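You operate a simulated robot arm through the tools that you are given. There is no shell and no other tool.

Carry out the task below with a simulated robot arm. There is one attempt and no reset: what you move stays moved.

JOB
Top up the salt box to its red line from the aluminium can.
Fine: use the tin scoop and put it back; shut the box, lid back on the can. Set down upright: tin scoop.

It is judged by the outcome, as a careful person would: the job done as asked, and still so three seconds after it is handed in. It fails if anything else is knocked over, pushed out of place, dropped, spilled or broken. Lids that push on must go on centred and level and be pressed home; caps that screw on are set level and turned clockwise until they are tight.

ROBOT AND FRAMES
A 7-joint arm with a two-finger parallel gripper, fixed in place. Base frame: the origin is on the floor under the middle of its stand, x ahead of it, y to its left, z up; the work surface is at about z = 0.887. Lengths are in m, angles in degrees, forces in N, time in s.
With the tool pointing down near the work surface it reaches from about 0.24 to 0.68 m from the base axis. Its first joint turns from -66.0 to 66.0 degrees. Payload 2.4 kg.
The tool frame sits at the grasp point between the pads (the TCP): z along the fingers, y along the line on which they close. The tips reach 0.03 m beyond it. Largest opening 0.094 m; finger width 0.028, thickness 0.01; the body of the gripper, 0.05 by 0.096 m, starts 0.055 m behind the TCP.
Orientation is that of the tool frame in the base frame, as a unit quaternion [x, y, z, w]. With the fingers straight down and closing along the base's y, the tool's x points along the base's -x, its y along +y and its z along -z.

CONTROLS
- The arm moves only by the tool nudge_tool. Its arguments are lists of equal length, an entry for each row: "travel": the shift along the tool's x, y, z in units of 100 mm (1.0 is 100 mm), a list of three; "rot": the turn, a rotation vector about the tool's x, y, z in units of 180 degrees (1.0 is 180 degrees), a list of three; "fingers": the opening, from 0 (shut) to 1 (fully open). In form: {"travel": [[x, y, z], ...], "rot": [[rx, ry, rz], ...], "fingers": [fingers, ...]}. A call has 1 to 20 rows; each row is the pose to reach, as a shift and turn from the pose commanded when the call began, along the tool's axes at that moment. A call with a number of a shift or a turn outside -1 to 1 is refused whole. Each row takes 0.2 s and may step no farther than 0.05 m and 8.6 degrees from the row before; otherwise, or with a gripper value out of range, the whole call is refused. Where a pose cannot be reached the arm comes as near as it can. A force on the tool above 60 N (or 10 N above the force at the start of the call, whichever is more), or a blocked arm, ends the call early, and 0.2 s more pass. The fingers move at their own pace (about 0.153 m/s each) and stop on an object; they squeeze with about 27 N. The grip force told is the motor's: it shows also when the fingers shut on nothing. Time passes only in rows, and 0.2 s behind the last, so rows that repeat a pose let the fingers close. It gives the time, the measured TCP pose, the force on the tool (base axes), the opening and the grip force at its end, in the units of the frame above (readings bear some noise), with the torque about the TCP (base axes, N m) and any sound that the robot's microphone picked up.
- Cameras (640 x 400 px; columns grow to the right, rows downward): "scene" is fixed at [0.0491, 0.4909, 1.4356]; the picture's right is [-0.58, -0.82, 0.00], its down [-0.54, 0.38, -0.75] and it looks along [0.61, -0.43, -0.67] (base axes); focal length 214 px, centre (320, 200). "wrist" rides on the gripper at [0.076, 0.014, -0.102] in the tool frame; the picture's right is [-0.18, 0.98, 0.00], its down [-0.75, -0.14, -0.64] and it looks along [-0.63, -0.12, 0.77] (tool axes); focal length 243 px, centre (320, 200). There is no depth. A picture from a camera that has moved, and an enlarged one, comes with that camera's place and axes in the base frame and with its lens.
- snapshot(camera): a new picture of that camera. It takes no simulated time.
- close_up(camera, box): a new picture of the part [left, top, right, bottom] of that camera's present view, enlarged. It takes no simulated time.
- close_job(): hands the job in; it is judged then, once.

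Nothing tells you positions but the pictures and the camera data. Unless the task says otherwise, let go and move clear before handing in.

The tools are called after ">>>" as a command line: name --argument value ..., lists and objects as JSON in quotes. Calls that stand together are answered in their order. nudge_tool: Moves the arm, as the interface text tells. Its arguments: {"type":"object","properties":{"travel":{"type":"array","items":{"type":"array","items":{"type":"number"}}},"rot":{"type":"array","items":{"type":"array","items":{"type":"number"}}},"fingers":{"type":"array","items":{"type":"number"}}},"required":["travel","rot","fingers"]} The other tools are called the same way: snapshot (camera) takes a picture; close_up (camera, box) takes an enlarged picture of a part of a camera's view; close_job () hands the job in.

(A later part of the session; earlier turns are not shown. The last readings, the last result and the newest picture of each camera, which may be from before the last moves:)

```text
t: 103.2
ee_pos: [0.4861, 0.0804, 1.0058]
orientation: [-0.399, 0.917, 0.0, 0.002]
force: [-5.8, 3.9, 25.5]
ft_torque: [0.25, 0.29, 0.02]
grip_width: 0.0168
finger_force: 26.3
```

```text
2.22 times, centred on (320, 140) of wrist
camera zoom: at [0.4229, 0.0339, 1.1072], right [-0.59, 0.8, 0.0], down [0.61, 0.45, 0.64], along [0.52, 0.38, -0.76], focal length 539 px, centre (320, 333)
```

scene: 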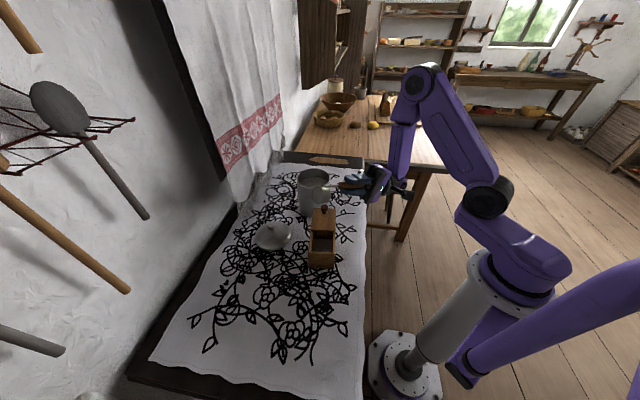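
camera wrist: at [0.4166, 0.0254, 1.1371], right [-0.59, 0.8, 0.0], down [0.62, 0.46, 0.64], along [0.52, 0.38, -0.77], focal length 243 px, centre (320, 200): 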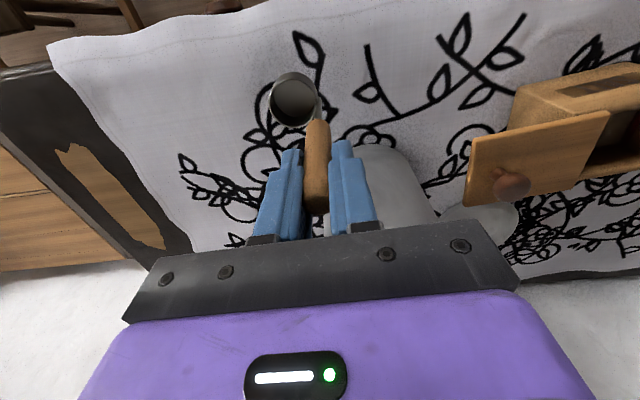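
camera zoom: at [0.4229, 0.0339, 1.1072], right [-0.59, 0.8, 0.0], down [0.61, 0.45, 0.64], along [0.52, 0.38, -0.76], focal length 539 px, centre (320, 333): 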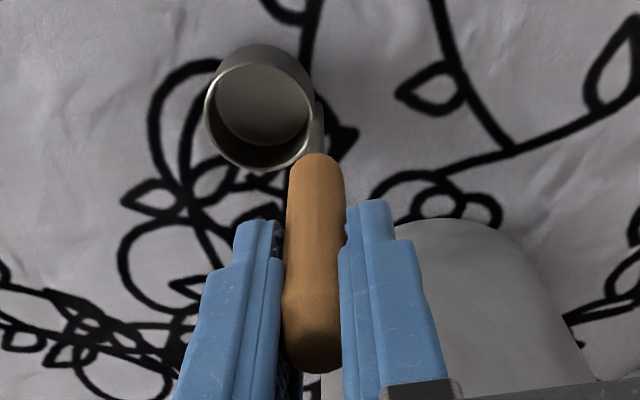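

The cup touches the cloth and the handle leans about 3°. I'll ease the pressure, straighten it and release.

>>> nudge_tool --travel '[[0.02, 0, -0.02], [0.042, 0, -0.025], [0.063, 0, -0.028], [0.063, 0, -0.028]]' --rot '[[0, -0.0055, 0], [0, -0.011, 0], [0, -0.0167, 0], [0, -0.0167, 0]]' --fingers '[0, 0, 0, 0]'

>>> close_up --camera "scene" --box '[315, 145, 385, 205]'

```text
t: 104.2
ee_pos: [0.4816, 0.0737, 1.0058]
orientation: [-0.399, 0.917, 0.01, 0.025]
force: [-0.2, 0.7, -2.0]
ft_torque: [0.02, 0.0, 0.0]
grip_width: 0.0167
finger_force: 27.4
```

```text
6.67 times, centred on (350, 175) of scene
camera zoom: at [0.0491, 0.4909, 1.4356], right [-0.58, -0.82, 0.0], down [-0.54, 0.38, -0.75], along [0.61, -0.43, -0.67], focal length 1430 px, centre (120, 367)
```

zoom: 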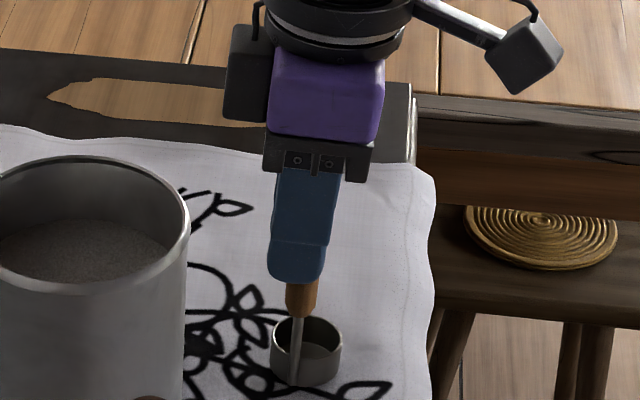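

>>> nudge_tool --travel '[[0, 0, 0.01], [0, 0, 0.018], [0, 0, 0.018]]' --rot '[[0, 0, 0], [0, 0, 0], [0, 0, 0]]' --fingers '[0, 0, 0]'

```text
t: 105.0
ee_pos: [0.48, 0.0741, 1.0045]
orientation: [-0.398, 0.917, 0.009, 0.026]
force: [-4.6, 0.6, 17.0]
ft_torque: [-0.27, 0.43, -0.08]
grip_width: 0.0168
finger_force: 27.4
```

>>> nudge_tool --travel '[[0, 0, -0.008], [0, 0, -0.008], [0, 0, -0.008], [0, 0, -0.008], [0, 0, -0.008]]' --rot '[[0, 0, 0], [0, 0, 0], [0, 0, 0], [0, 0, 0], [0, 0, 0]]' --fingers '[0, 0.2, 0.35, 0.5, 0.6]'

>>> close_up --camera "scene" --box '[315, 145, 385, 205]'

>>> close_up --camera "wrist" --box '[240, 50, 400, 230]'

```text
t: 106.2
ee_pos: [0.4811, 0.0741, 1.0046]
orientation: [-0.399, 0.917, 0.01, 0.024]
force: [-0.2, 0.4, 0.5]
ft_torque: [0.0, 0.02, 0.02]
grip_width: 0.0564
finger_force: 0.1
```

```text
6.67 times, centred on (350, 175) of scene
camera zoom: at [0.0491, 0.4909, 1.4356], right [-0.58, -0.82, 0.0], down [-0.54, 0.38, -0.75], along [0.61, -0.43, -0.67], focal length 1430 px, centre (120, 367)
```

zoom: 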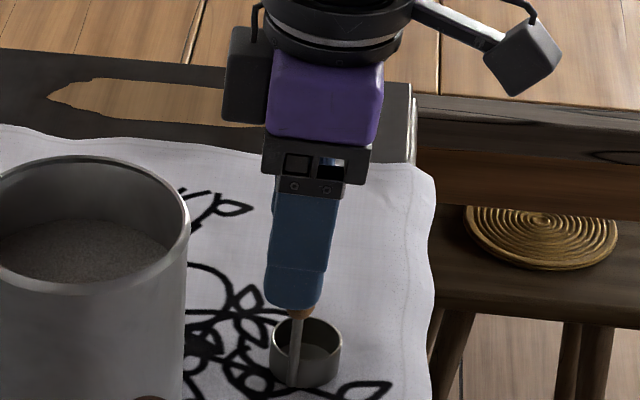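

```text
2.22 times, centred on (320, 140) of wrist
camera zoom: at [0.4146, 0.0242, 1.1033], right [-0.59, 0.8, 0.01], down [0.59, 0.43, 0.68], along [0.54, 0.41, -0.73], focal length 539 px, centre (320, 333)
```

zoom: 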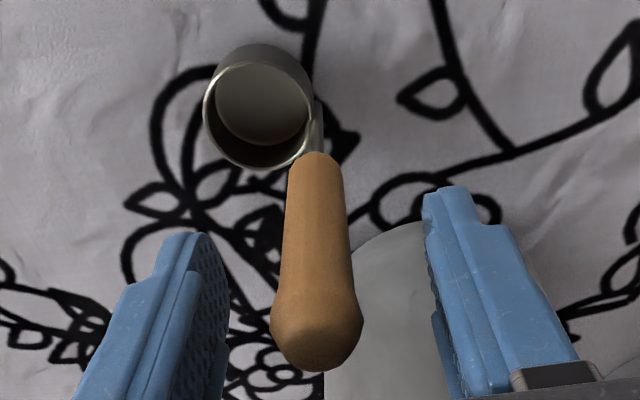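

The scoop stands upright. I'll level the gripper, go lower on the handle and grip again.

>>> nudge_tool --travel '[[0.015, 0, 0.05], [0.03, 0, 0.1], [0.046, 0.005, 0.16], [0.046, 0.005, 0.21], [0.046, 0.005, 0.21], [0.046, 0.005, 0.21], [0.046, 0.005, 0.21], [0.046, 0.005, 0.21]]' --rot '[[0, 0.0055, 0], [0, 0.011, 0], [0, 0.0167, 0], [0, 0.0167, 0], [0, 0.0167, 0], [0, 0.0167, 0], [0, 0.0167, 0], [0, 0.0167, 0]]' --fingers '[0.6, 0.6, 0.6, 0.6, 0.4, 0.2, 0, 0]'

>>> close_up --camera "scene" --box '[315, 145, 385, 205]'

>>> close_up --camera "wrist" --box '[240, 50, 400, 230]'

>>> close_up --camera "scene" --box '[318, 232, 342, 248]'

```text
t: 108.0
ee_pos: [0.4798, 0.0707, 0.9847]
orientation: [-0.398, 0.917, 0.001, 0.0]
force: [-0.5, 0.4, 0.2]
ft_torque: [0.03, 0.0, 0.04]
grip_width: 0.0168
finger_force: 26.5
```

```text
6.67 times, centred on (350, 175) of scene
camera zoom: at [0.0491, 0.4909, 1.4356], right [-0.58, -0.82, 0.0], down [-0.54, 0.38, -0.75], along [0.61, -0.43, -0.67], focal length 1430 px, centre (120, 367)
```

zoom: 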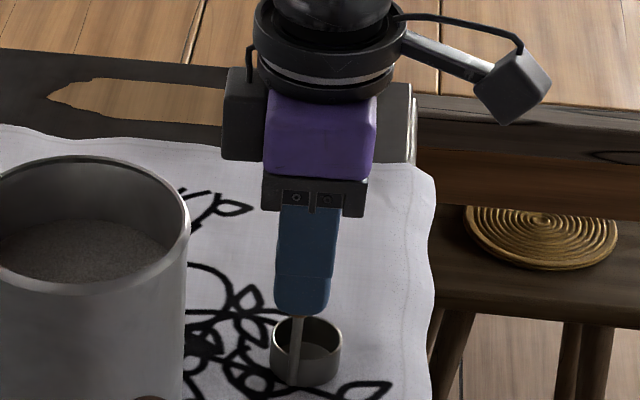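

```text
2.22 times, centred on (320, 140) of wrist
camera zoom: at [0.4161, 0.0242, 1.0871], right [-0.59, 0.81, 0.0], down [0.62, 0.46, 0.64], along [0.52, 0.38, -0.77], focal length 539 px, centre (320, 333)
```

zoom: 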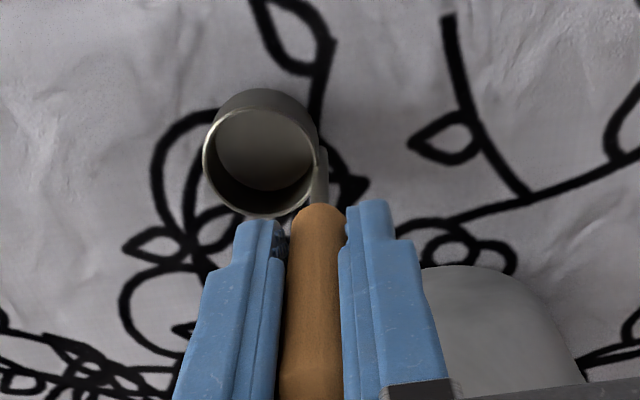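

```text
16.00 times, centred on (330, 240) of scene
camera zoom: at [0.0491, 0.4909, 1.4356], right [-0.58, -0.82, 0.0], down [-0.54, 0.38, -0.75], along [0.61, -0.43, -0.67], focal length 3432 px, centre (160, -440)
```

zoom: 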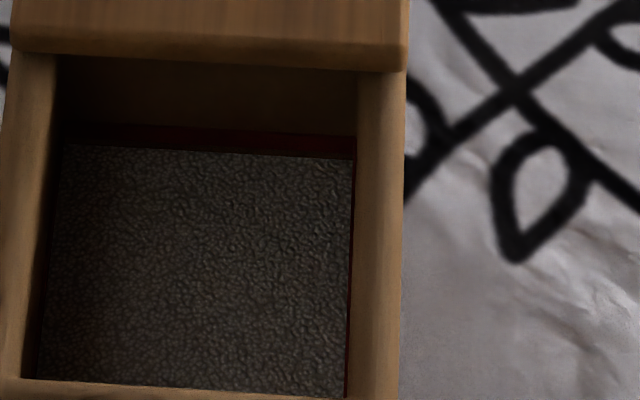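

The scoop is re-gripped firmly. Now a third scoop from the can.

>>> nudge_tool --travel '[[0, 0, -0.15], [0, 0, -0.4], [0, 0, -0.7], [0, 0, -1.0]]' --rot '[[0, 0, 0], [0, 0, 0], [0, 0, 0], [0, 0, 0]]' --fingers '[0, 0, 0, 0]'

>>> nudge_tool --travel '[[0, 0, -0.3], [0, 0, -0.65], [0, 0, -1.0], [-0.2, 0.07, -1.0], [-0.4, 0.15, -1.0], [-0.6, 0.22, -1.0]]' --rot '[[0, 0, 0.0435], [0, 0, 0.087], [0, 0, 0.1305], [0, 0, 0.174], [0, 0, 0.2175], [0, 0, 0.261]]' --fingers '[0, 0, 0, 0, 0, 0]'

>>> nudge_tool --travel '[[-0.08, 0.2, 0], [-0.165, 0.4, 0], [-0.247, 0.591, 0], [-0.247, 0.591, 0]]' --rot '[[0, 0, 0], [0, 0, 0], [0, 0, 0], [0, 0, 0]]' --fingers '[0, 0, 0, 0]'

>>> close_up --camera "wrist" --box '[240, 10, 380, 160]'

```text
t: 109.0
ee_pos: [0.4755, 0.0725, 1.0853]
orientation: [-0.399, 0.917, -0.001, -0.001]
force: [-0.7, -0.1, -1.6]
ft_torque: [0.0, 0.03, -0.02]
grip_width: 0.0168
finger_force: 27.4
```

```text
t: 110.4
ee_pos: [0.5014, 0.1288, 1.1833]
orientation: [0.001, 1.0, 0.0, 0.0]
force: [0.4, 0.8, -0.8]
ft_torque: [-0.02, -0.04, -0.04]
grip_width: 0.0166
finger_force: 27.1
```

```text
t: 111.4
ee_pos: [0.5295, 0.1897, 1.1823]
orientation: [0.0, 1.0, 0.001, 0.0]
force: [1.0, 0.5, -0.7]
ft_torque: [-0.04, -0.03, -0.03]
grip_width: 0.0168
finger_force: 26.8
```

```text
2.67 times, centred on (310, 85) of wrist
camera zoom: at [0.4523, 0.2041, 1.2853], right [0.18, 0.98, 0.0], down [0.75, -0.14, 0.64], along [0.63, -0.12, -0.77], focal length 647 px, centre (347, 507)
```

zoom: 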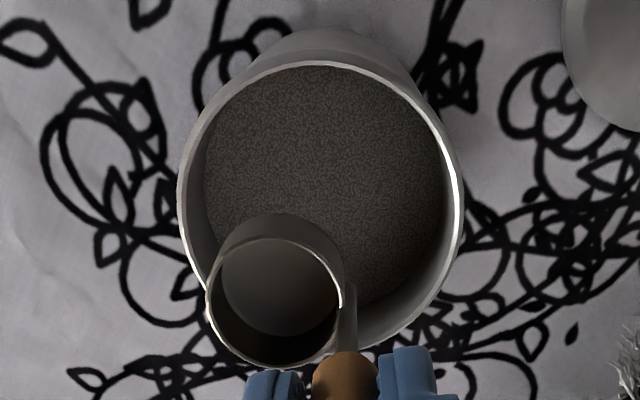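

>>> nudge_tool --travel '[[0, -0.06, 0.07], [0, -0.12, 0.14], [0, -0.18, 0.21], [0, -0.24, 0.28], [0, -0.305, 0.35]]' --rot '[[-0.0389, 0, 0], [-0.0778, 0, 0], [-0.1167, 0, 0], [-0.1556, 0, 0], [-0.1944, 0, 0]]' --fingers '[0, 0, 0, 0, 0]'

>>> nudge_tool --travel '[[0, -0.16, 0.23], [0, -0.32, 0.46], [0, -0.45, 0.64], [0, -0.566, 0.809]]' --rot '[[0, 0, 0], [0, 0, 0], [0, 0, 0], [0, 0, 0]]' --fingers '[0, 0, 0, 0]'

>>> nudge_tool --travel '[[0, 0.058, 0.0266], [0, 0.116, 0.0532], [0, 0.174, 0.0798], [0, 0.232, 0.1064], [0, 0.29, 0.133], [0, 0.29, 0.133]]' --rot '[[0.0389, 0, 0], [0.0778, 0, 0], [0.1167, 0, 0], [0.1556, 0, 0], [0.1944, 0, 0], [0.1944, 0, 0]]' --fingers '[0, 0, 0, 0, 0, 0]'

>>> nudge_tool --travel '[[0, 0, -0.08], [0, 0, -0.18], [0, 0, -0.28], [0, 0, -0.4], [0, 0, -0.52], [0, 0, -0.64], [0, 0, -0.76], [0, 0, -0.88], [0, 0, -1.0]]' --rot '[[0, 0, 0], [0, 0, 0], [0, 0, 0], [0, 0, 0], [0, 0, 0], [0, 0, 0], [0, 0, 0], [0, 0, 0], [0, 0, 0]]' --fingers '[0, 0, 0, 0, 0, 0, 0, 0, 0]'

>>> close_up --camera "wrist" --box '[240, 40, 380, 180]'

>>> close_up --camera "scene" --box '[260, 120, 380, 220]'

```text
t: 112.6
ee_pos: [0.5291, 0.1607, 1.1501]
orientation: [0.0, 0.953, 0.302, 0.001]
force: [-0.1, 0.4, -0.5]
ft_torque: [0.01, -0.03, 0.04]
grip_width: 0.0168
finger_force: 27.5
```

```text
t: 113.6
ee_pos: [0.5279, 0.1607, 1.0542]
orientation: [0.0, 0.954, 0.3, 0.0]
force: [-0.2, -0.7, -0.8]
ft_torque: [-0.05, 0.01, -0.02]
grip_width: 0.0168
finger_force: 26.8
```

```text
t: 115.0
ee_pos: [0.527, 0.1925, 1.0573]
orientation: [0.0, 1.0, 0.0, 0.0]
force: [0.0, -0.9, -0.6]
ft_torque: [0.03, -0.03, 0.03]
grip_width: 0.0166
finger_force: 27.2
```

```text
t: 117.0
ee_pos: [0.5277, 0.19, 1.1566]
orientation: [0.0, 1.0, 0.0, 0.0]
force: [0.6, 0.5, -1.5]
ft_torque: [0.01, 0.0, -0.01]
grip_width: 0.0168
finger_force: 27.7
```

```text
2.86 times, centred on (310, 110) of wrist
camera zoom: at [0.4512, 0.2044, 1.2591], right [0.18, 0.98, 0.0], down [0.75, -0.14, 0.64], along [0.63, -0.12, -0.77], focal length 693 px, centre (349, 457)
```

zoom: 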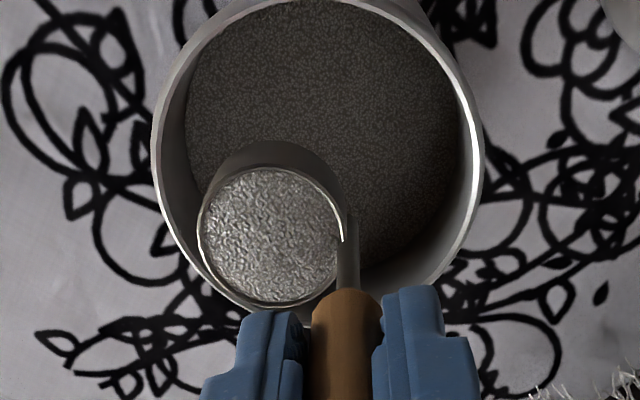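

```text
4.00 times, centred on (320, 170) of scene
camera zoom: at [0.0491, 0.4909, 1.4356], right [-0.58, -0.82, 0.0], down [-0.54, 0.38, -0.75], along [0.61, -0.43, -0.67], focal length 858 px, centre (320, 320)
```

zoom: 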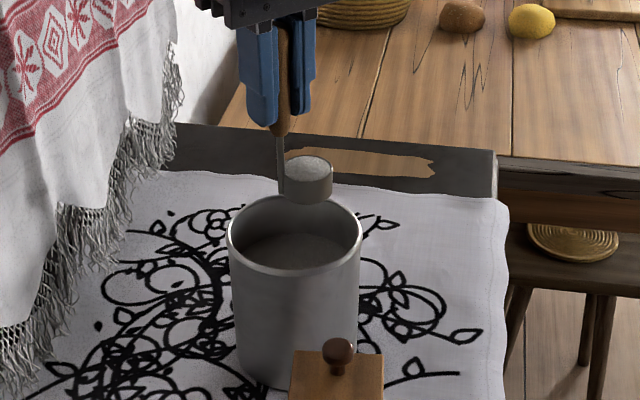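

The third scoop is full with no slip so far. Carrying it over.

>>> nudge_tool --travel '[[0.01, 0.01, -0.1], [0.05, 0.03, -0.2], [0.12, 0.09, -0.28], [0.22, 0.16, -0.32], [0.34, 0.24, -0.32], [0.46, 0.32, -0.32], [0.58, 0.41, -0.32], [0.69, 0.49, -0.32], [0.78, 0.555, -0.32], [0.85, 0.6, -0.32], [0.89, 0.63, -0.32], [0.8975, 0.635, -0.32]]' --rot '[[0, 0, 0], [0, 0, 0], [0, 0, 0], [0, 0, 0], [0, 0, 0], [0, 0, 0], [0, 0, 0], [0, 0, 0], [0, 0, 0], [0, 0, 0], [0, 0, 0], [0, 0, 0]]' --fingers '[0, 0, 0, 0, 0, 0, 0, 0, 0, 0, 0, 0]'

>>> nudge_tool --travel '[[0.02, 0.01, 0], [0.08, 0.05, 0], [0.16, 0.11, 0], [0.26, 0.19, 0], [0.38, 0.27, 0], [0.5, 0.35, 0], [0.62, 0.43, 0], [0.72, 0.51, 0], [0.8, 0.57, 0], [0.86, 0.61, 0], [0.89, 0.63, 0], [0.8975, 0.635, 0]]' --rot '[[0, 0, 0], [0, 0, 0], [0, 0, 0], [0, 0, 0], [0, 0, 0], [0, 0, 0], [0, 0, 0], [0, 0, 0], [0, 0, 0], [0, 0, 0], [0, 0, 0], [0, 0, 0]]' --fingers '[0, 0, 0, 0, 0, 0, 0, 0, 0, 0, 0, 0]'

>>> nudge_tool --travel '[[0, 0, 0.05], [0, 0, 0.17], [0, 0, 0.32], [0, 0, 0.47], [0, 0, 0.62], [0, 0, 0.74], [0, 0, 0.81], [0, 0, 0.83]]' --rot '[[0, 0, 0], [0, 0, 0], [0, 0, 0], [0, 0, 0], [0, 0, 0], [0, 0, 0], [0, 0, 0], [0, 0, 0]]' --fingers '[0, 0, 0, 0, 0, 0, 0, 0]'

>>> close_up --camera "scene" --box '[290, 190, 370, 270]'

>>> close_up --camera "wrist" --box '[220, 0, 400, 180]'

```text
t: 119.6
ee_pos: [0.437, 0.2543, 1.1883]
orientation: [0.001, 1.0, 0.0, -0.001]
force: [-0.2, -0.2, -0.5]
ft_torque: [0.03, -0.05, 0.01]
grip_width: 0.0166
finger_force: 27.4
```

```text
t: 122.2
ee_pos: [0.3472, 0.3169, 1.1884]
orientation: [-0.001, 1.0, 0.0, -0.001]
force: [0.5, -0.3, -0.8]
ft_torque: [0.03, 0.01, -0.01]
grip_width: 0.0168
finger_force: 27.2
```

```text
t: 124.0
ee_pos: [0.3484, 0.3177, 1.1071]
orientation: [0.0, 1.0, 0.0, 0.0]
force: [-0.7, -0.3, -1.3]
ft_torque: [0.01, 0.0, -0.02]
grip_width: 0.0168
finger_force: 26.7
```

```text
5.00 times, centred on (330, 230) of scene
camera zoom: at [0.0491, 0.4909, 1.4356], right [-0.58, -0.82, 0.0], down [-0.54, 0.38, -0.75], along [0.61, -0.43, -0.67], focal length 1072 px, centre (270, 50)
```

zoom: 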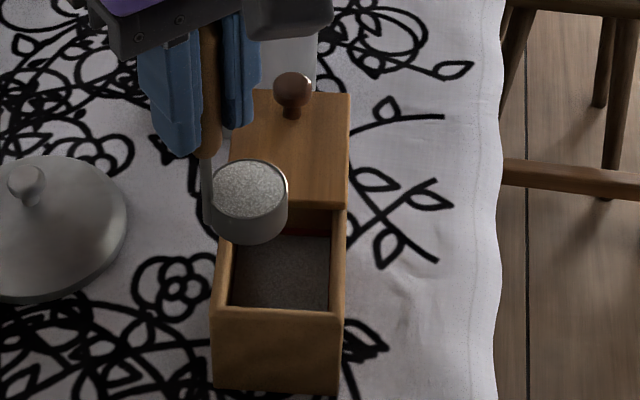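

```text
2.22 times, centred on (310, 90) of wrist
camera zoom: at [0.2711, 0.3326, 1.2081], right [0.18, 0.98, 0.0], down [0.75, -0.14, 0.64], along [0.63, -0.12, -0.77], focal length 539 px, centre (342, 444)
```

zoom: 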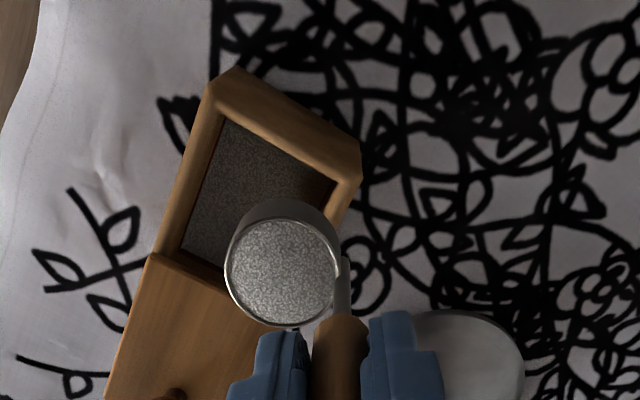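

Lip is above the opening; pouring the third scoop.

>>> nudge_tool --travel '[[0, -0.108, -0.0453], [0, -0.2211, -0.0756], [0, -0.3373, -0.0905], [0, -0.4544, -0.0897], [0, -0.5704, -0.0732], [0, -0.6831, -0.0414], [0, -0.7904, 0.0053], [0, -0.8906, 0.0659], [0, -0.9817, 0.1395], [0, -0.9817, 0.1395]]' --rot '[[-0.0428, 0, 0], [-0.0856, 0, 0], [-0.1283, 0, 0], [-0.1711, 0, 0], [-0.2139, 0, 0], [-0.2567, 0, 0], [-0.2994, 0, 0], [-0.3422, 0, 0], [-0.385, 0, 0], [-0.385, 0, 0]]' --fingers '[0, 0, 0, 0, 0, 0, 0, 0, 0, 0]'

>>> close_up --camera "scene" --box '[318, 232, 342, 248]'

>>> close_up --camera "wrist" --box '[180, 0, 400, 200]'

>>> close_up --camera "scene" --box '[280, 180, 380, 290]'

```text
t: 126.2
ee_pos: [0.3494, 0.2165, 1.094]
orientation: [0.001, 0.823, 0.568, 0.001]
force: [0.1, -0.4, -1.1]
ft_torque: [-0.07, -0.02, -0.01]
grip_width: 0.0168
finger_force: 27.0
```

```text
16.00 times, centred on (330, 240) of scene
camera zoom: at [0.0491, 0.4909, 1.4356], right [-0.58, -0.82, 0.0], down [-0.54, 0.38, -0.75], along [0.61, -0.43, -0.67], focal length 3432 px, centre (160, -440)
```

zoom: 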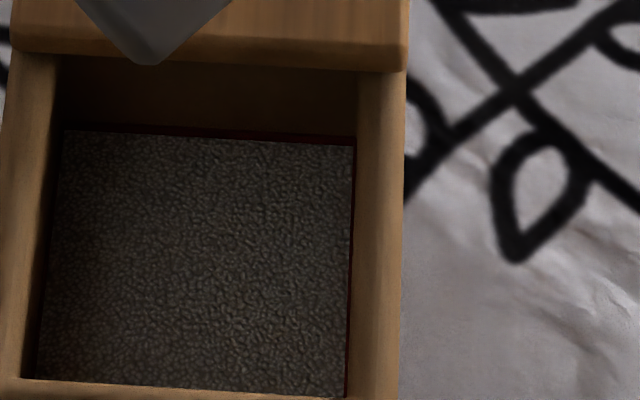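

```text
2.00 times, centred on (290, 100) of wrist
camera zoom: at [0.272, 0.1271, 1.1417], right [0.18, 0.35, 0.92], down [0.75, -0.65, 0.09], along [0.63, 0.68, -0.38], focal length 485 px, centre (380, 400)
```

zoom: 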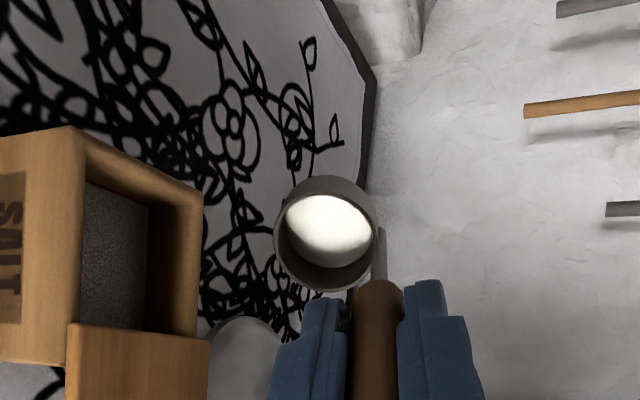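

```text
3.64 times, centred on (330, 235) of scene
camera zoom: at [0.0491, 0.4909, 1.4356], right [-0.58, -0.82, 0.0], down [-0.54, 0.38, -0.75], along [0.61, -0.43, -0.67], focal length 780 px, centre (284, 73)
```

zoom: 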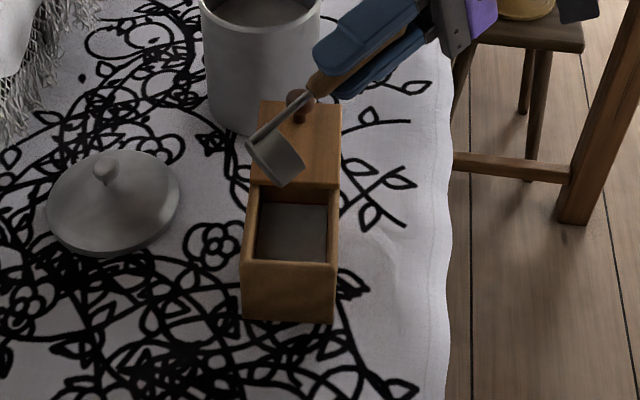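

>>> close_up --camera "scene" --box '[326, 236, 342, 246]'

>>> close_up --camera "wrist" --box '[200, 80, 260, 170]'

```text
16.00 times, centred on (334, 241) of scene
camera zoom: at [0.0491, 0.4909, 1.4356], right [-0.58, -0.82, 0.0], down [-0.54, 0.38, -0.75], along [0.61, -0.43, -0.67], focal length 3432 px, centre (96, -456)
```

zoom: 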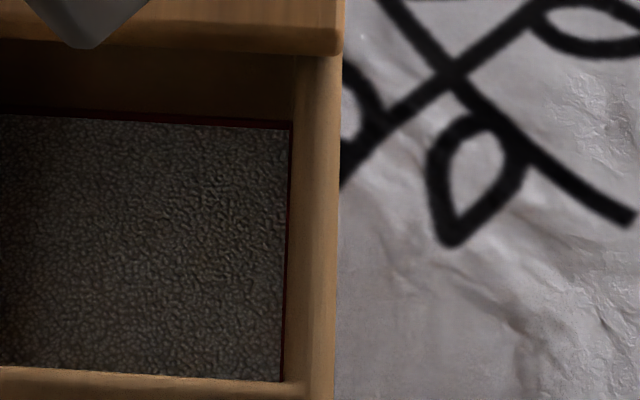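

```text
4.44 times, centred on (230, 125) of wrist
camera zoom: at [0.272, 0.1271, 1.1417], right [0.18, 0.35, 0.92], down [0.75, -0.65, 0.09], along [0.63, 0.68, -0.38], focal length 1078 px, centre (720, 533)
```

zoom: 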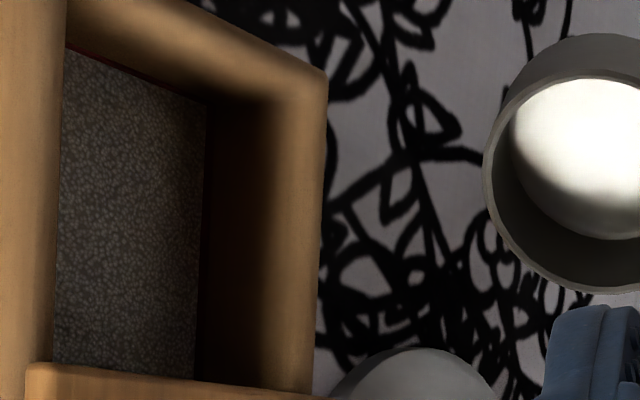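

The salt surface now lies on the red line, within about half a millimetre of its middle, and the scoop is empty. I'll return upright and take the scoop back to its place.

>>> nudge_tool --travel '[[0, 0.101, 0.0593], [0, 0.1931, 0.1316], [0, 0.2747, 0.2155], [0, 0.3444, 0.3097], [0, 0.4008, 0.4124], [0, 0.4429, 0.5216], [0, 0.47, 0.6355], [0, 0.4816, 0.7521], [0, 0.4775, 0.8691]]' --rot '[[0.0428, 0, 0], [0.0856, 0, 0], [0.1283, 0, 0], [0.1711, 0, 0], [0.2139, 0, 0], [0.2567, 0, 0], [0.2994, 0, 0], [0.3422, 0, 0], [0.385, 0, 0]]' --fingers '[0, 0, 0, 0, 0, 0, 0, 0, 0]'

>>> close_up --camera "scene" --box '[318, 232, 342, 248]'

>>> nudge_tool --travel '[[0, 0, -0.35], [0, 0, -0.75], [-0.14, -0.27, -0.75], [-0.29, -0.55, -0.75], [-0.432, -0.815, -0.75]]' --rot '[[0, 0, 0], [0, 0, 0], [0, 0, 0], [0, 0, 0], [0, 0, 0]]' --fingers '[0, 0, 0, 0, 0]'

>>> nudge_tool --travel '[[-0.14, -0.27, 0], [-0.29, -0.55, 0], [-0.432, -0.815, 0]]' --rot '[[0, 0, 0], [0, 0, 0], [0, 0, 0]]' --fingers '[0, 0, 0]'

>>> nudge_tool --travel '[[-0.07, -0.14, 0], [-0.14, -0.27, 0], [-0.22, -0.41, 0], [-0.29, -0.55, 0], [-0.36, -0.68, 0], [-0.432, -0.815, 0]]' --rot '[[0, 0, -0.0435], [0, 0, -0.087], [0, 0, -0.1305], [0, 0, -0.174], [0, 0, -0.2175], [0, 0, -0.261]]' --fingers '[0, 0, 0, 0, 0, 0]'

>>> close_up --camera "wrist" --box '[240, 50, 400, 230]'

>>> close_up --camera "scene" --box '[300, 110, 400, 200]'

```text
t: 128.2
ee_pos: [0.3492, 0.3169, 1.106]
orientation: [0.0, 1.0, -0.002, -0.001]
force: [0.1, 0.3, -2.0]
ft_torque: [0.02, 0.02, 0.01]
grip_width: 0.0169
finger_force: 26.8
```

```text
16.00 times, centred on (330, 240) of scene
camera zoom: at [0.0491, 0.4909, 1.4356], right [-0.58, -0.82, 0.0], down [-0.54, 0.38, -0.75], along [0.61, -0.43, -0.67], focal length 3432 px, centre (160, -440)
```

zoom: 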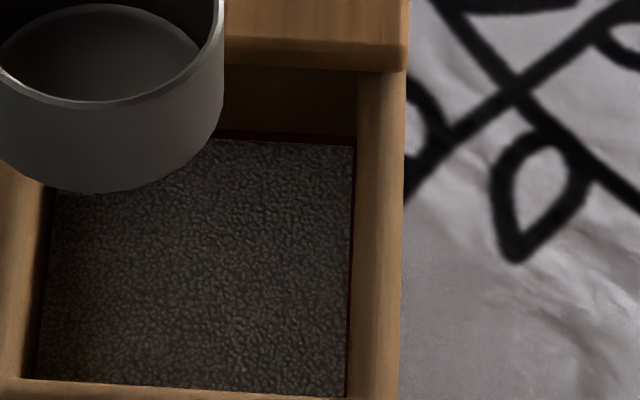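

```text
t: 129.4
ee_pos: [0.3929, 0.2357, 1.1811]
orientation: [-0.001, 1.0, 0.0, 0.0]
force: [-0.1, -0.6, -1.2]
ft_torque: [0.05, -0.01, -0.02]
grip_width: 0.0167
finger_force: 27.5
```

```text
t: 130.2
ee_pos: [0.4338, 0.1543, 1.1826]
orientation: [-0.001, 1.0, 0.0, 0.0]
force: [-0.3, 0.1, -0.7]
ft_torque: [0.0, -0.02, -0.01]
grip_width: 0.017
finger_force: 27.4
```

```text
t: 131.6
ee_pos: [0.4767, 0.0743, 1.1808]
orientation: [-0.399, 0.917, -0.001, 0.0]
force: [-0.8, -0.1, -0.8]
ft_torque: [0.02, 0.05, -0.02]
grip_width: 0.0167
finger_force: 26.7
```

```text
2.22 times, centred on (320, 140) of wrist
camera zoom: at [0.4138, 0.0276, 1.282], right [-0.59, 0.8, 0.0], down [0.62, 0.46, 0.64], along [0.52, 0.38, -0.77], focal length 539 px, centre (320, 333)
```

zoom: 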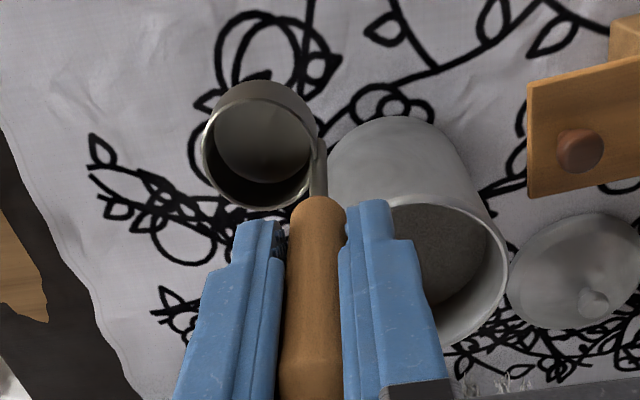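

```text
4.44 times, centred on (350, 155) of scene
camera zoom: at [0.0491, 0.4909, 1.4356], right [-0.58, -0.82, 0.0], down [-0.54, 0.38, -0.75], along [0.61, -0.43, -0.67], focal length 953 px, centre (187, 400)
```

zoom: 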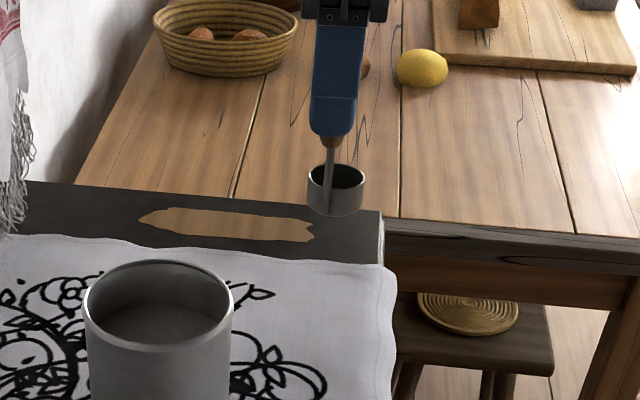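

>>> nudge_tool --travel '[[0, 0, 0.33], [0, 0, 0.67], [0, 0, 1.0]]' --rot '[[0, 0, 0], [0, 0, 0], [0, 0, 0]]' --fingers '[0, 0, 0]'

>>> nudge_tool --travel '[[0, 0, 0.3], [0, 0, 0.55], [0, 0, 0.74], [0, 0, 0.8]]' --rot '[[0, 0, 0], [0, 0, 0], [0, 0, 0], [0, 0, 0]]' --fingers '[0, 0, 0, 0]'

>>> close_up --camera "scene" --box '[315, 145, 385, 205]'

```text
t: 132.4
ee_pos: [0.4763, 0.0762, 1.0798]
orientation: [-0.398, 0.917, 0.0, -0.001]
force: [0.3, 0.7, -0.9]
ft_torque: [0.01, -0.01, 0.02]
grip_width: 0.0169
finger_force: 27.0
```

```text
t: 133.4
ee_pos: [0.4772, 0.074, 0.9988]
orientation: [-0.399, 0.917, 0.0, 0.001]
force: [0.7, -0.1, -0.3]
ft_torque: [0.03, 0.03, 0.0]
grip_width: 0.0168
finger_force: 26.6
```

```text
6.67 times, centred on (350, 175) of scene
camera zoom: at [0.0491, 0.4909, 1.4356], right [-0.58, -0.82, 0.0], down [-0.54, 0.38, -0.75], along [0.61, -0.43, -0.67], focal length 1430 px, centre (120, 367)
```

zoom: 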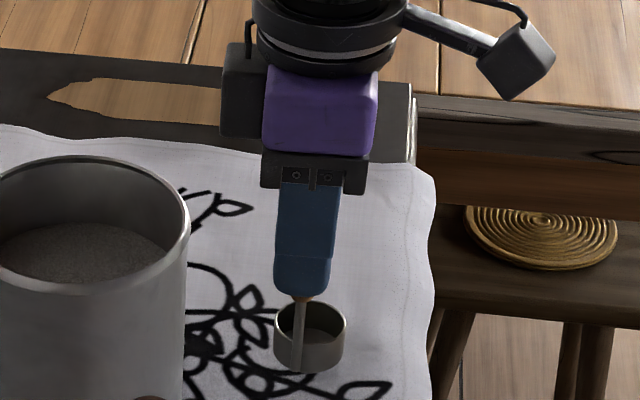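

>>> nudge_tool --travel '[[-0.02, 0, 0.04], [-0.025, 0, 0.07], [-0.025, 0, 0.085], [-0.025, 0, 0.095], [-0.025, 0, 0.095]]' --rot '[[0, 0, 0], [0, 0, 0], [0, 0, 0], [0, 0, 0], [0, 0, 0]]' --fingers '[0, 0, 0, 0, 0]'

>>> close_up --camera "scene" --box '[315, 145, 385, 205]'

```text
t: 134.6
ee_pos: [0.4806, 0.0744, 0.99]
orientation: [-0.398, 0.917, 0.0, -0.001]
force: [0.0, 0.0, -0.9]
ft_torque: [0.05, 0.02, 0.01]
grip_width: 0.0171
finger_force: 27.6
```

```text
6.67 times, centred on (350, 175) of scene
camera zoom: at [0.0491, 0.4909, 1.4356], right [-0.58, -0.82, 0.0], down [-0.54, 0.38, -0.75], along [0.61, -0.43, -0.67], focal length 1430 px, centre (120, 367)
```

zoom: 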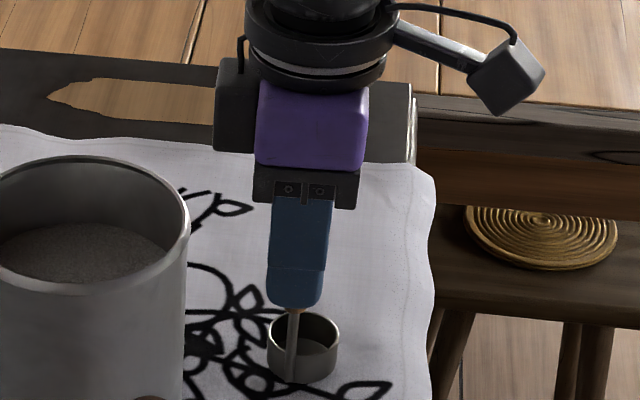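

>>> nudge_tool --travel '[[0, 0, 0.01], [0, 0, 0.02], [0, 0, 0.03], [0, 0, 0.03]]' --rot '[[0, 0, 0], [0, 0, 0], [0, 0, 0], [0, 0, 0]]' --fingers '[0, 0, 0, 0]'

>>> close_up --camera "scene" --box '[315, 145, 385, 205]'

```text
t: 135.6
ee_pos: [0.4815, 0.0759, 0.9886]
orientation: [-0.398, 0.917, 0.0, 0.0]
force: [0.3, -0.2, -1.5]
ft_torque: [0.01, 0.03, -0.03]
grip_width: 0.0169
finger_force: 26.8
```

```text
6.67 times, centred on (350, 175) of scene
camera zoom: at [0.0491, 0.4909, 1.4356], right [-0.58, -0.82, 0.0], down [-0.54, 0.38, -0.75], along [0.61, -0.43, -0.67], focal length 1430 px, centre (120, 367)
```

zoom: 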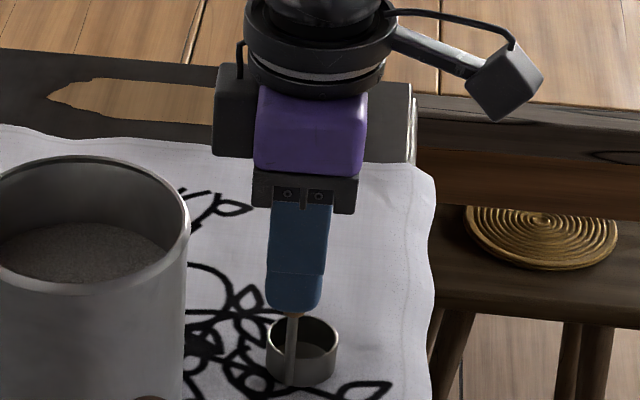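

>>> nudge_tool --travel '[[0, 0, 0.01], [0, 0, 0.02], [0, 0, 0.02]]' --rot '[[0, 0, 0], [0, 0, 0], [0, 0, 0]]' --fingers '[0, 0, 0]'

```text
t: 136.4
ee_pos: [0.4802, 0.0752, 0.9864]
orientation: [-0.399, 0.917, 0.0, 0.001]
force: [-3.0, 1.5, 9.6]
ft_torque: [0.06, 0.06, 0.0]
grip_width: 0.0171
finger_force: 27.1
```

The scoop rests on the cloth at its original spot. I'll release it and rise straight up.

>>> nudge_tool --travel '[[0, 0, -0.004], [0, 0, -0.004], [0, 0, -0.004], [0, 0, -0.004], [0, 0, -0.004]]' --rot '[[0, 0, 0], [0, 0, 0], [0, 0, 0], [0, 0, 0], [0, 0, 0]]' --fingers '[0.1, 0.25, 0.4, 0.55, 0.6]'

>>> close_up --camera "wrist" --box '[240, 50, 400, 230]'

>>> close_up --camera "scene" --box '[315, 145, 385, 205]'

```text
t: 137.6
ee_pos: [0.4805, 0.0743, 0.9849]
orientation: [-0.399, 0.917, 0.0, -0.001]
force: [-0.3, 0.8, 0.2]
ft_torque: [-0.02, 0.01, -0.01]
grip_width: 0.0561
finger_force: 0.0
```

```text
2.22 times, centred on (320, 140) of wrist
camera zoom: at [0.4175, 0.0288, 1.088], right [-0.59, 0.8, 0.0], down [0.62, 0.46, 0.64], along [0.52, 0.38, -0.77], focal length 539 px, centre (320, 333)
```

zoom: 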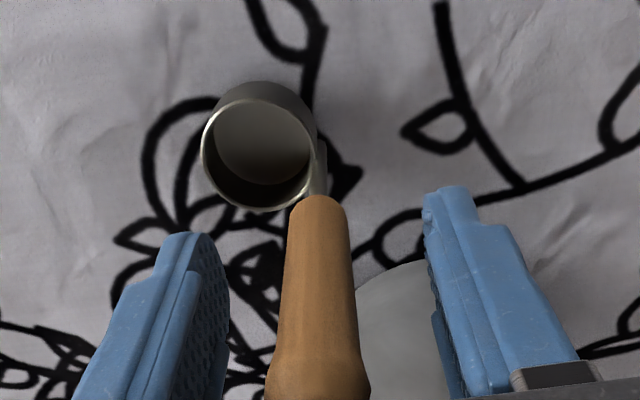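

```text
6.67 times, centred on (350, 175) of scene
camera zoom: at [0.0491, 0.4909, 1.4356], right [-0.58, -0.82, 0.0], down [-0.54, 0.38, -0.75], along [0.61, -0.43, -0.67], focal length 1430 px, centre (120, 367)
```

zoom: 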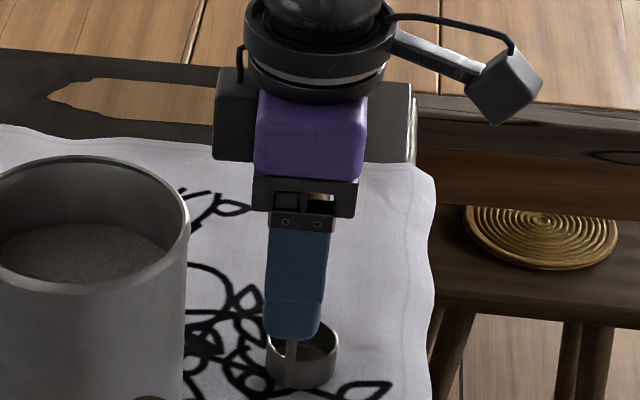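

>>> nudge_tool --travel '[[0, 0, -0.1], [0, 0, -0.3], [0, 0, -0.6], [0, 0, -1.0]]' --rot '[[0, 0, 0], [0, 0, 0], [0, 0, 0], [0, 0, 0]]' --fingers '[0.6, 0.6, 0.6, 0.6]'

>>> nudge_tool --travel '[[0, 0, -0.2], [0, 0, -0.4], [0, 0, -0.6], [0, 0, -0.8]]' --rot '[[0, 0, 0.0375], [0, 0, 0.075], [0, 0, 0.1125], [0, 0, 0.15]]' --fingers '[0.6, 0.6, 0.6, 0.6]'

>>> nudge_tool --travel '[[-0.12, 0.29, 0], [-0.24, 0.59, 0], [-0.366, 0.883, 0]]' --rot '[[0, 0, 0], [0, 0, 0], [0, 0, 0]]' --fingers '[0.6, 0.6, 0.6]'

>>> nudge_tool --travel '[[-0.12, 0.29, 0], [-0.24, 0.59, 0], [-0.366, 0.883, 0]]' --rot '[[0, 0, 0], [0, 0, 0], [0, 0, 0]]' --fingers '[0.6, 0.6, 0.6]'

>>> nudge_tool --travel '[[-0.12, 0.29, 0], [-0.24, 0.59, 0], [-0.366, 0.883, 0]]' --rot '[[0, 0, 0], [0, 0, 0], [0, 0, 0]]' --fingers '[0.6, 0.6, 0.6]'

>>> snapshot --camera "wrist"

>>> close_up --camera "scene" --box '[230, 140, 390, 280]'

```text
t: 138.6
ee_pos: [0.48, 0.0735, 1.0878]
orientation: [-0.399, 0.917, 0.0, -0.001]
force: [-1.0, -0.4, -0.4]
ft_torque: [-0.03, 0.01, 0.0]
grip_width: 0.0564
finger_force: 0.1
```

```text
t: 139.6
ee_pos: [0.4817, 0.0737, 1.1689]
orientation: [-0.173, 0.985, 0.0, 0.0]
force: [0.9, 0.2, 0.0]
ft_torque: [0.03, -0.01, 0.02]
grip_width: 0.0562
finger_force: 0.2
```

```text
t: 140.4
ee_pos: [0.4833, 0.1693, 1.168]
orientation: [-0.174, 0.985, 0.0, 0.0]
force: [-0.3, 0.2, 0.3]
ft_torque: [-0.04, 0.0, -0.03]
grip_width: 0.0565
finger_force: 0.0
```

```text
t: 141.2
ee_pos: [0.4875, 0.2666, 1.1666]
orientation: [-0.173, 0.985, 0.0, 0.0]
force: [-0.1, 0.8, 0.0]
ft_torque: [0.02, 0.03, -0.02]
grip_width: 0.0562
finger_force: 0.2
```

```text
t: 142.0
ee_pos: [0.4903, 0.3632, 1.1693]
orientation: [-0.172, 0.985, 0.0, 0.001]
force: [-0.4, 0.0, -0.3]
ft_torque: [0.02, 0.03, -0.01]
grip_width: 0.0562
finger_force: 0.0
```

```text
taken
camera wrist: at [0.4127, 0.3507, 1.2696], right [-0.16, 0.99, 0.0], down [0.76, 0.12, 0.64], along [0.63, 0.1, -0.77], focal length 243 px, centre (320, 200)
```

wrist: 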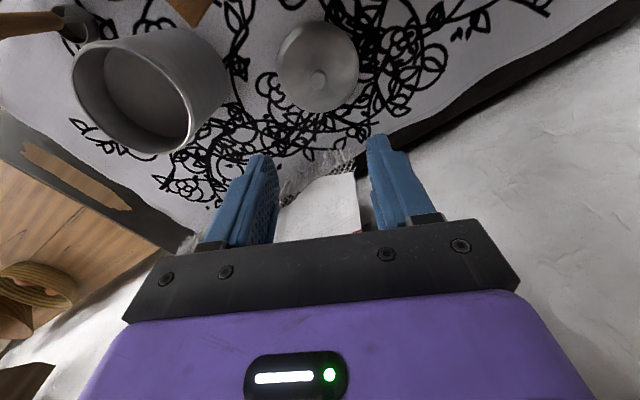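

```text
2.86 times, centred on (310, 210) of scene
camera zoom: at [0.0491, 0.4909, 1.4356], right [-0.58, -0.82, 0.0], down [-0.54, 0.38, -0.75], along [0.61, -0.43, -0.67], focal length 613 px, centre (349, 171)
```

zoom: 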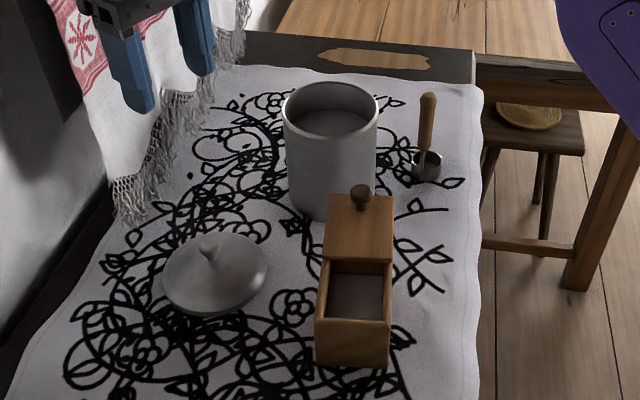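

The scoop stands upright in its place. Now the can lid: I'll go down towards its knob and align.

>>> nudge_tool --travel '[[0, -0.02, 0.33], [-0.02, -0.03, 0.67], [-0.04, -0.035, 1.0], [-0.04, -0.035, 1.0]]' --rot '[[0, 0, 0], [0, 0, 0], [0, 0, 0], [0, 0, 0]]' --fingers '[0.6, 0.6, 0.6, 0.6]'

>>> nudge_tool --travel '[[0, 0, 0.3], [0, 0, 0.6], [0, 0, 0.75], [0, 0, 0.75]]' --rot '[[0, 0, 0], [0, 0, 0], [0, 0, 0], [0, 0, 0]]' --fingers '[0.6, 0.6, 0.6, 0.6]'

>>> close_up --camera "wrist" --box '[220, 50, 420, 250]'

>>> close_up --camera "scene" --box '[240, 180, 330, 260]'

```text
t: 143.0
ee_pos: [0.4997, 0.3628, 1.0643]
orientation: [-0.174, 0.985, 0.0, 0.0]
force: [0.4, 0.0, 0.1]
ft_torque: [-0.02, 0.0, 0.02]
grip_width: 0.0563
finger_force: 0.0
```

```text
t: 144.0
ee_pos: [0.5021, 0.3603, 0.9921]
orientation: [-0.174, 0.985, 0.0, 0.001]
force: [0.5, -0.4, 0.2]
ft_torque: [0.0, 0.0, 0.03]
grip_width: 0.0562
finger_force: 0.1
```

```text
2.00 times, centred on (320, 150) of wrist
camera zoom: at [0.4237, 0.3481, 1.0942], right [-0.16, 0.99, 0.0], down [0.76, 0.13, 0.64], along [0.63, 0.1, -0.77], focal length 485 px, centre (320, 300)
```

zoom: 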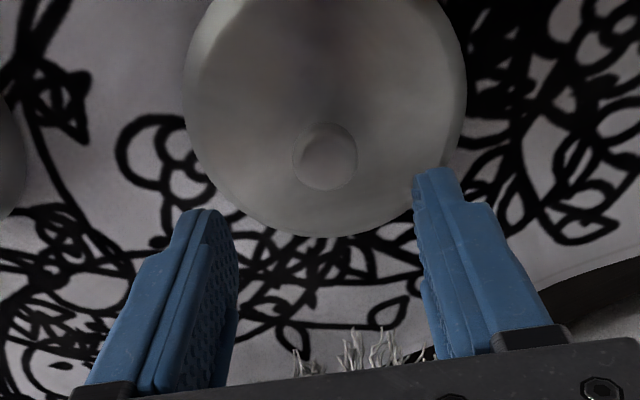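

```text
5.00 times, centred on (285, 220) of scene
camera zoom: at [0.0491, 0.4909, 1.4356], right [-0.58, -0.82, 0.0], down [-0.54, 0.38, -0.75], along [0.61, -0.43, -0.67], focal length 1072 px, centre (495, 100)
```

zoom: 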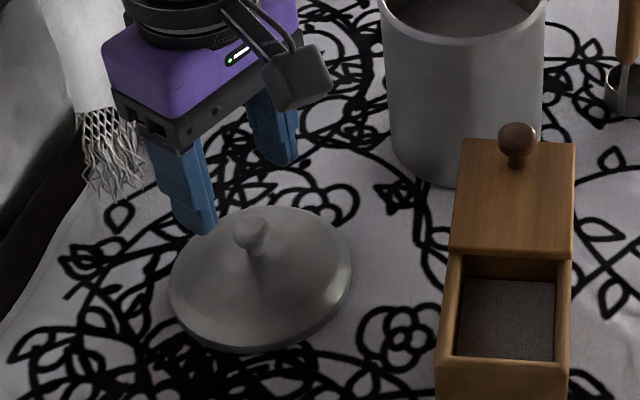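

The knob is about 7 mm behind and 3 mm to the side of the gripper axis. I'll correct that, then go down and grip.

>>> nudge_tool --travel '[[0.035, 0.015, 0], [0.069, 0.029, 0], [0.069, 0.029, 0.1], [0.069, 0.029, 0.2], [0.069, 0.029, 0.2]]' --rot '[[0, 0, 0], [0, 0, 0], [0, 0, 0], [0, 0, 0], [0, 0, 0]]' --fingers '[0.6, 0.6, 0.6, 0.6, 0.6]'

>>> close_up --camera "wrist" --box '[220, 50, 420, 250]'

```text
t: 145.2
ee_pos: [0.4926, 0.3602, 0.9712]
orientation: [-0.174, 0.985, 0.0, 0.0]
force: [-0.6, 0.3, -0.3]
ft_torque: [0.0, 0.0, -0.02]
grip_width: 0.0566
finger_force: 0.0
```

```text
2.00 times, centred on (320, 150) of wrist
camera zoom: at [0.4145, 0.3483, 1.0735], right [-0.16, 0.99, 0.0], down [0.76, 0.13, 0.64], along [0.63, 0.1, -0.77], focal length 485 px, centre (320, 300)
```

zoom: 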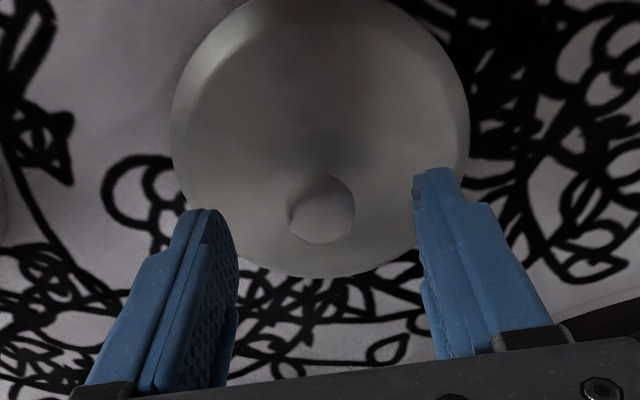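

>>> nudge_tool --travel '[[0, 0, 0.1], [0, 0, 0.195], [0, 0, 0.195], [0, 0, 0.195], [0, 0, 0.195], [0, 0, 0.195]]' --rot '[[0, 0, 0], [0, 0, 0], [0, 0, 0], [0, 0, 0], [0, 0, 0], [0, 0, 0]]' --fingers '[0.6, 0.6, 0.4, 0.2, 0, 0]'

>>> close_up --camera "scene" --box '[240, 180, 330, 260]'

```text
t: 146.6
ee_pos: [0.4909, 0.3612, 0.9533]
orientation: [-0.173, 0.985, 0.0, -0.001]
force: [0.4, 0.0, 0.1]
ft_torque: [-0.02, -0.02, 0.04]
grip_width: 0.0214
finger_force: 27.4
```

```text
5.00 times, centred on (285, 220) of scene
camera zoom: at [0.0491, 0.4909, 1.4356], right [-0.58, -0.82, 0.0], down [-0.54, 0.38, -0.75], along [0.61, -0.43, -0.67], focal length 1072 px, centre (495, 100)
```

zoom: 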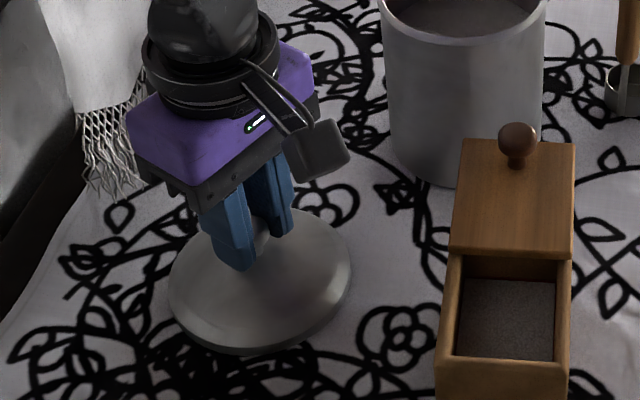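

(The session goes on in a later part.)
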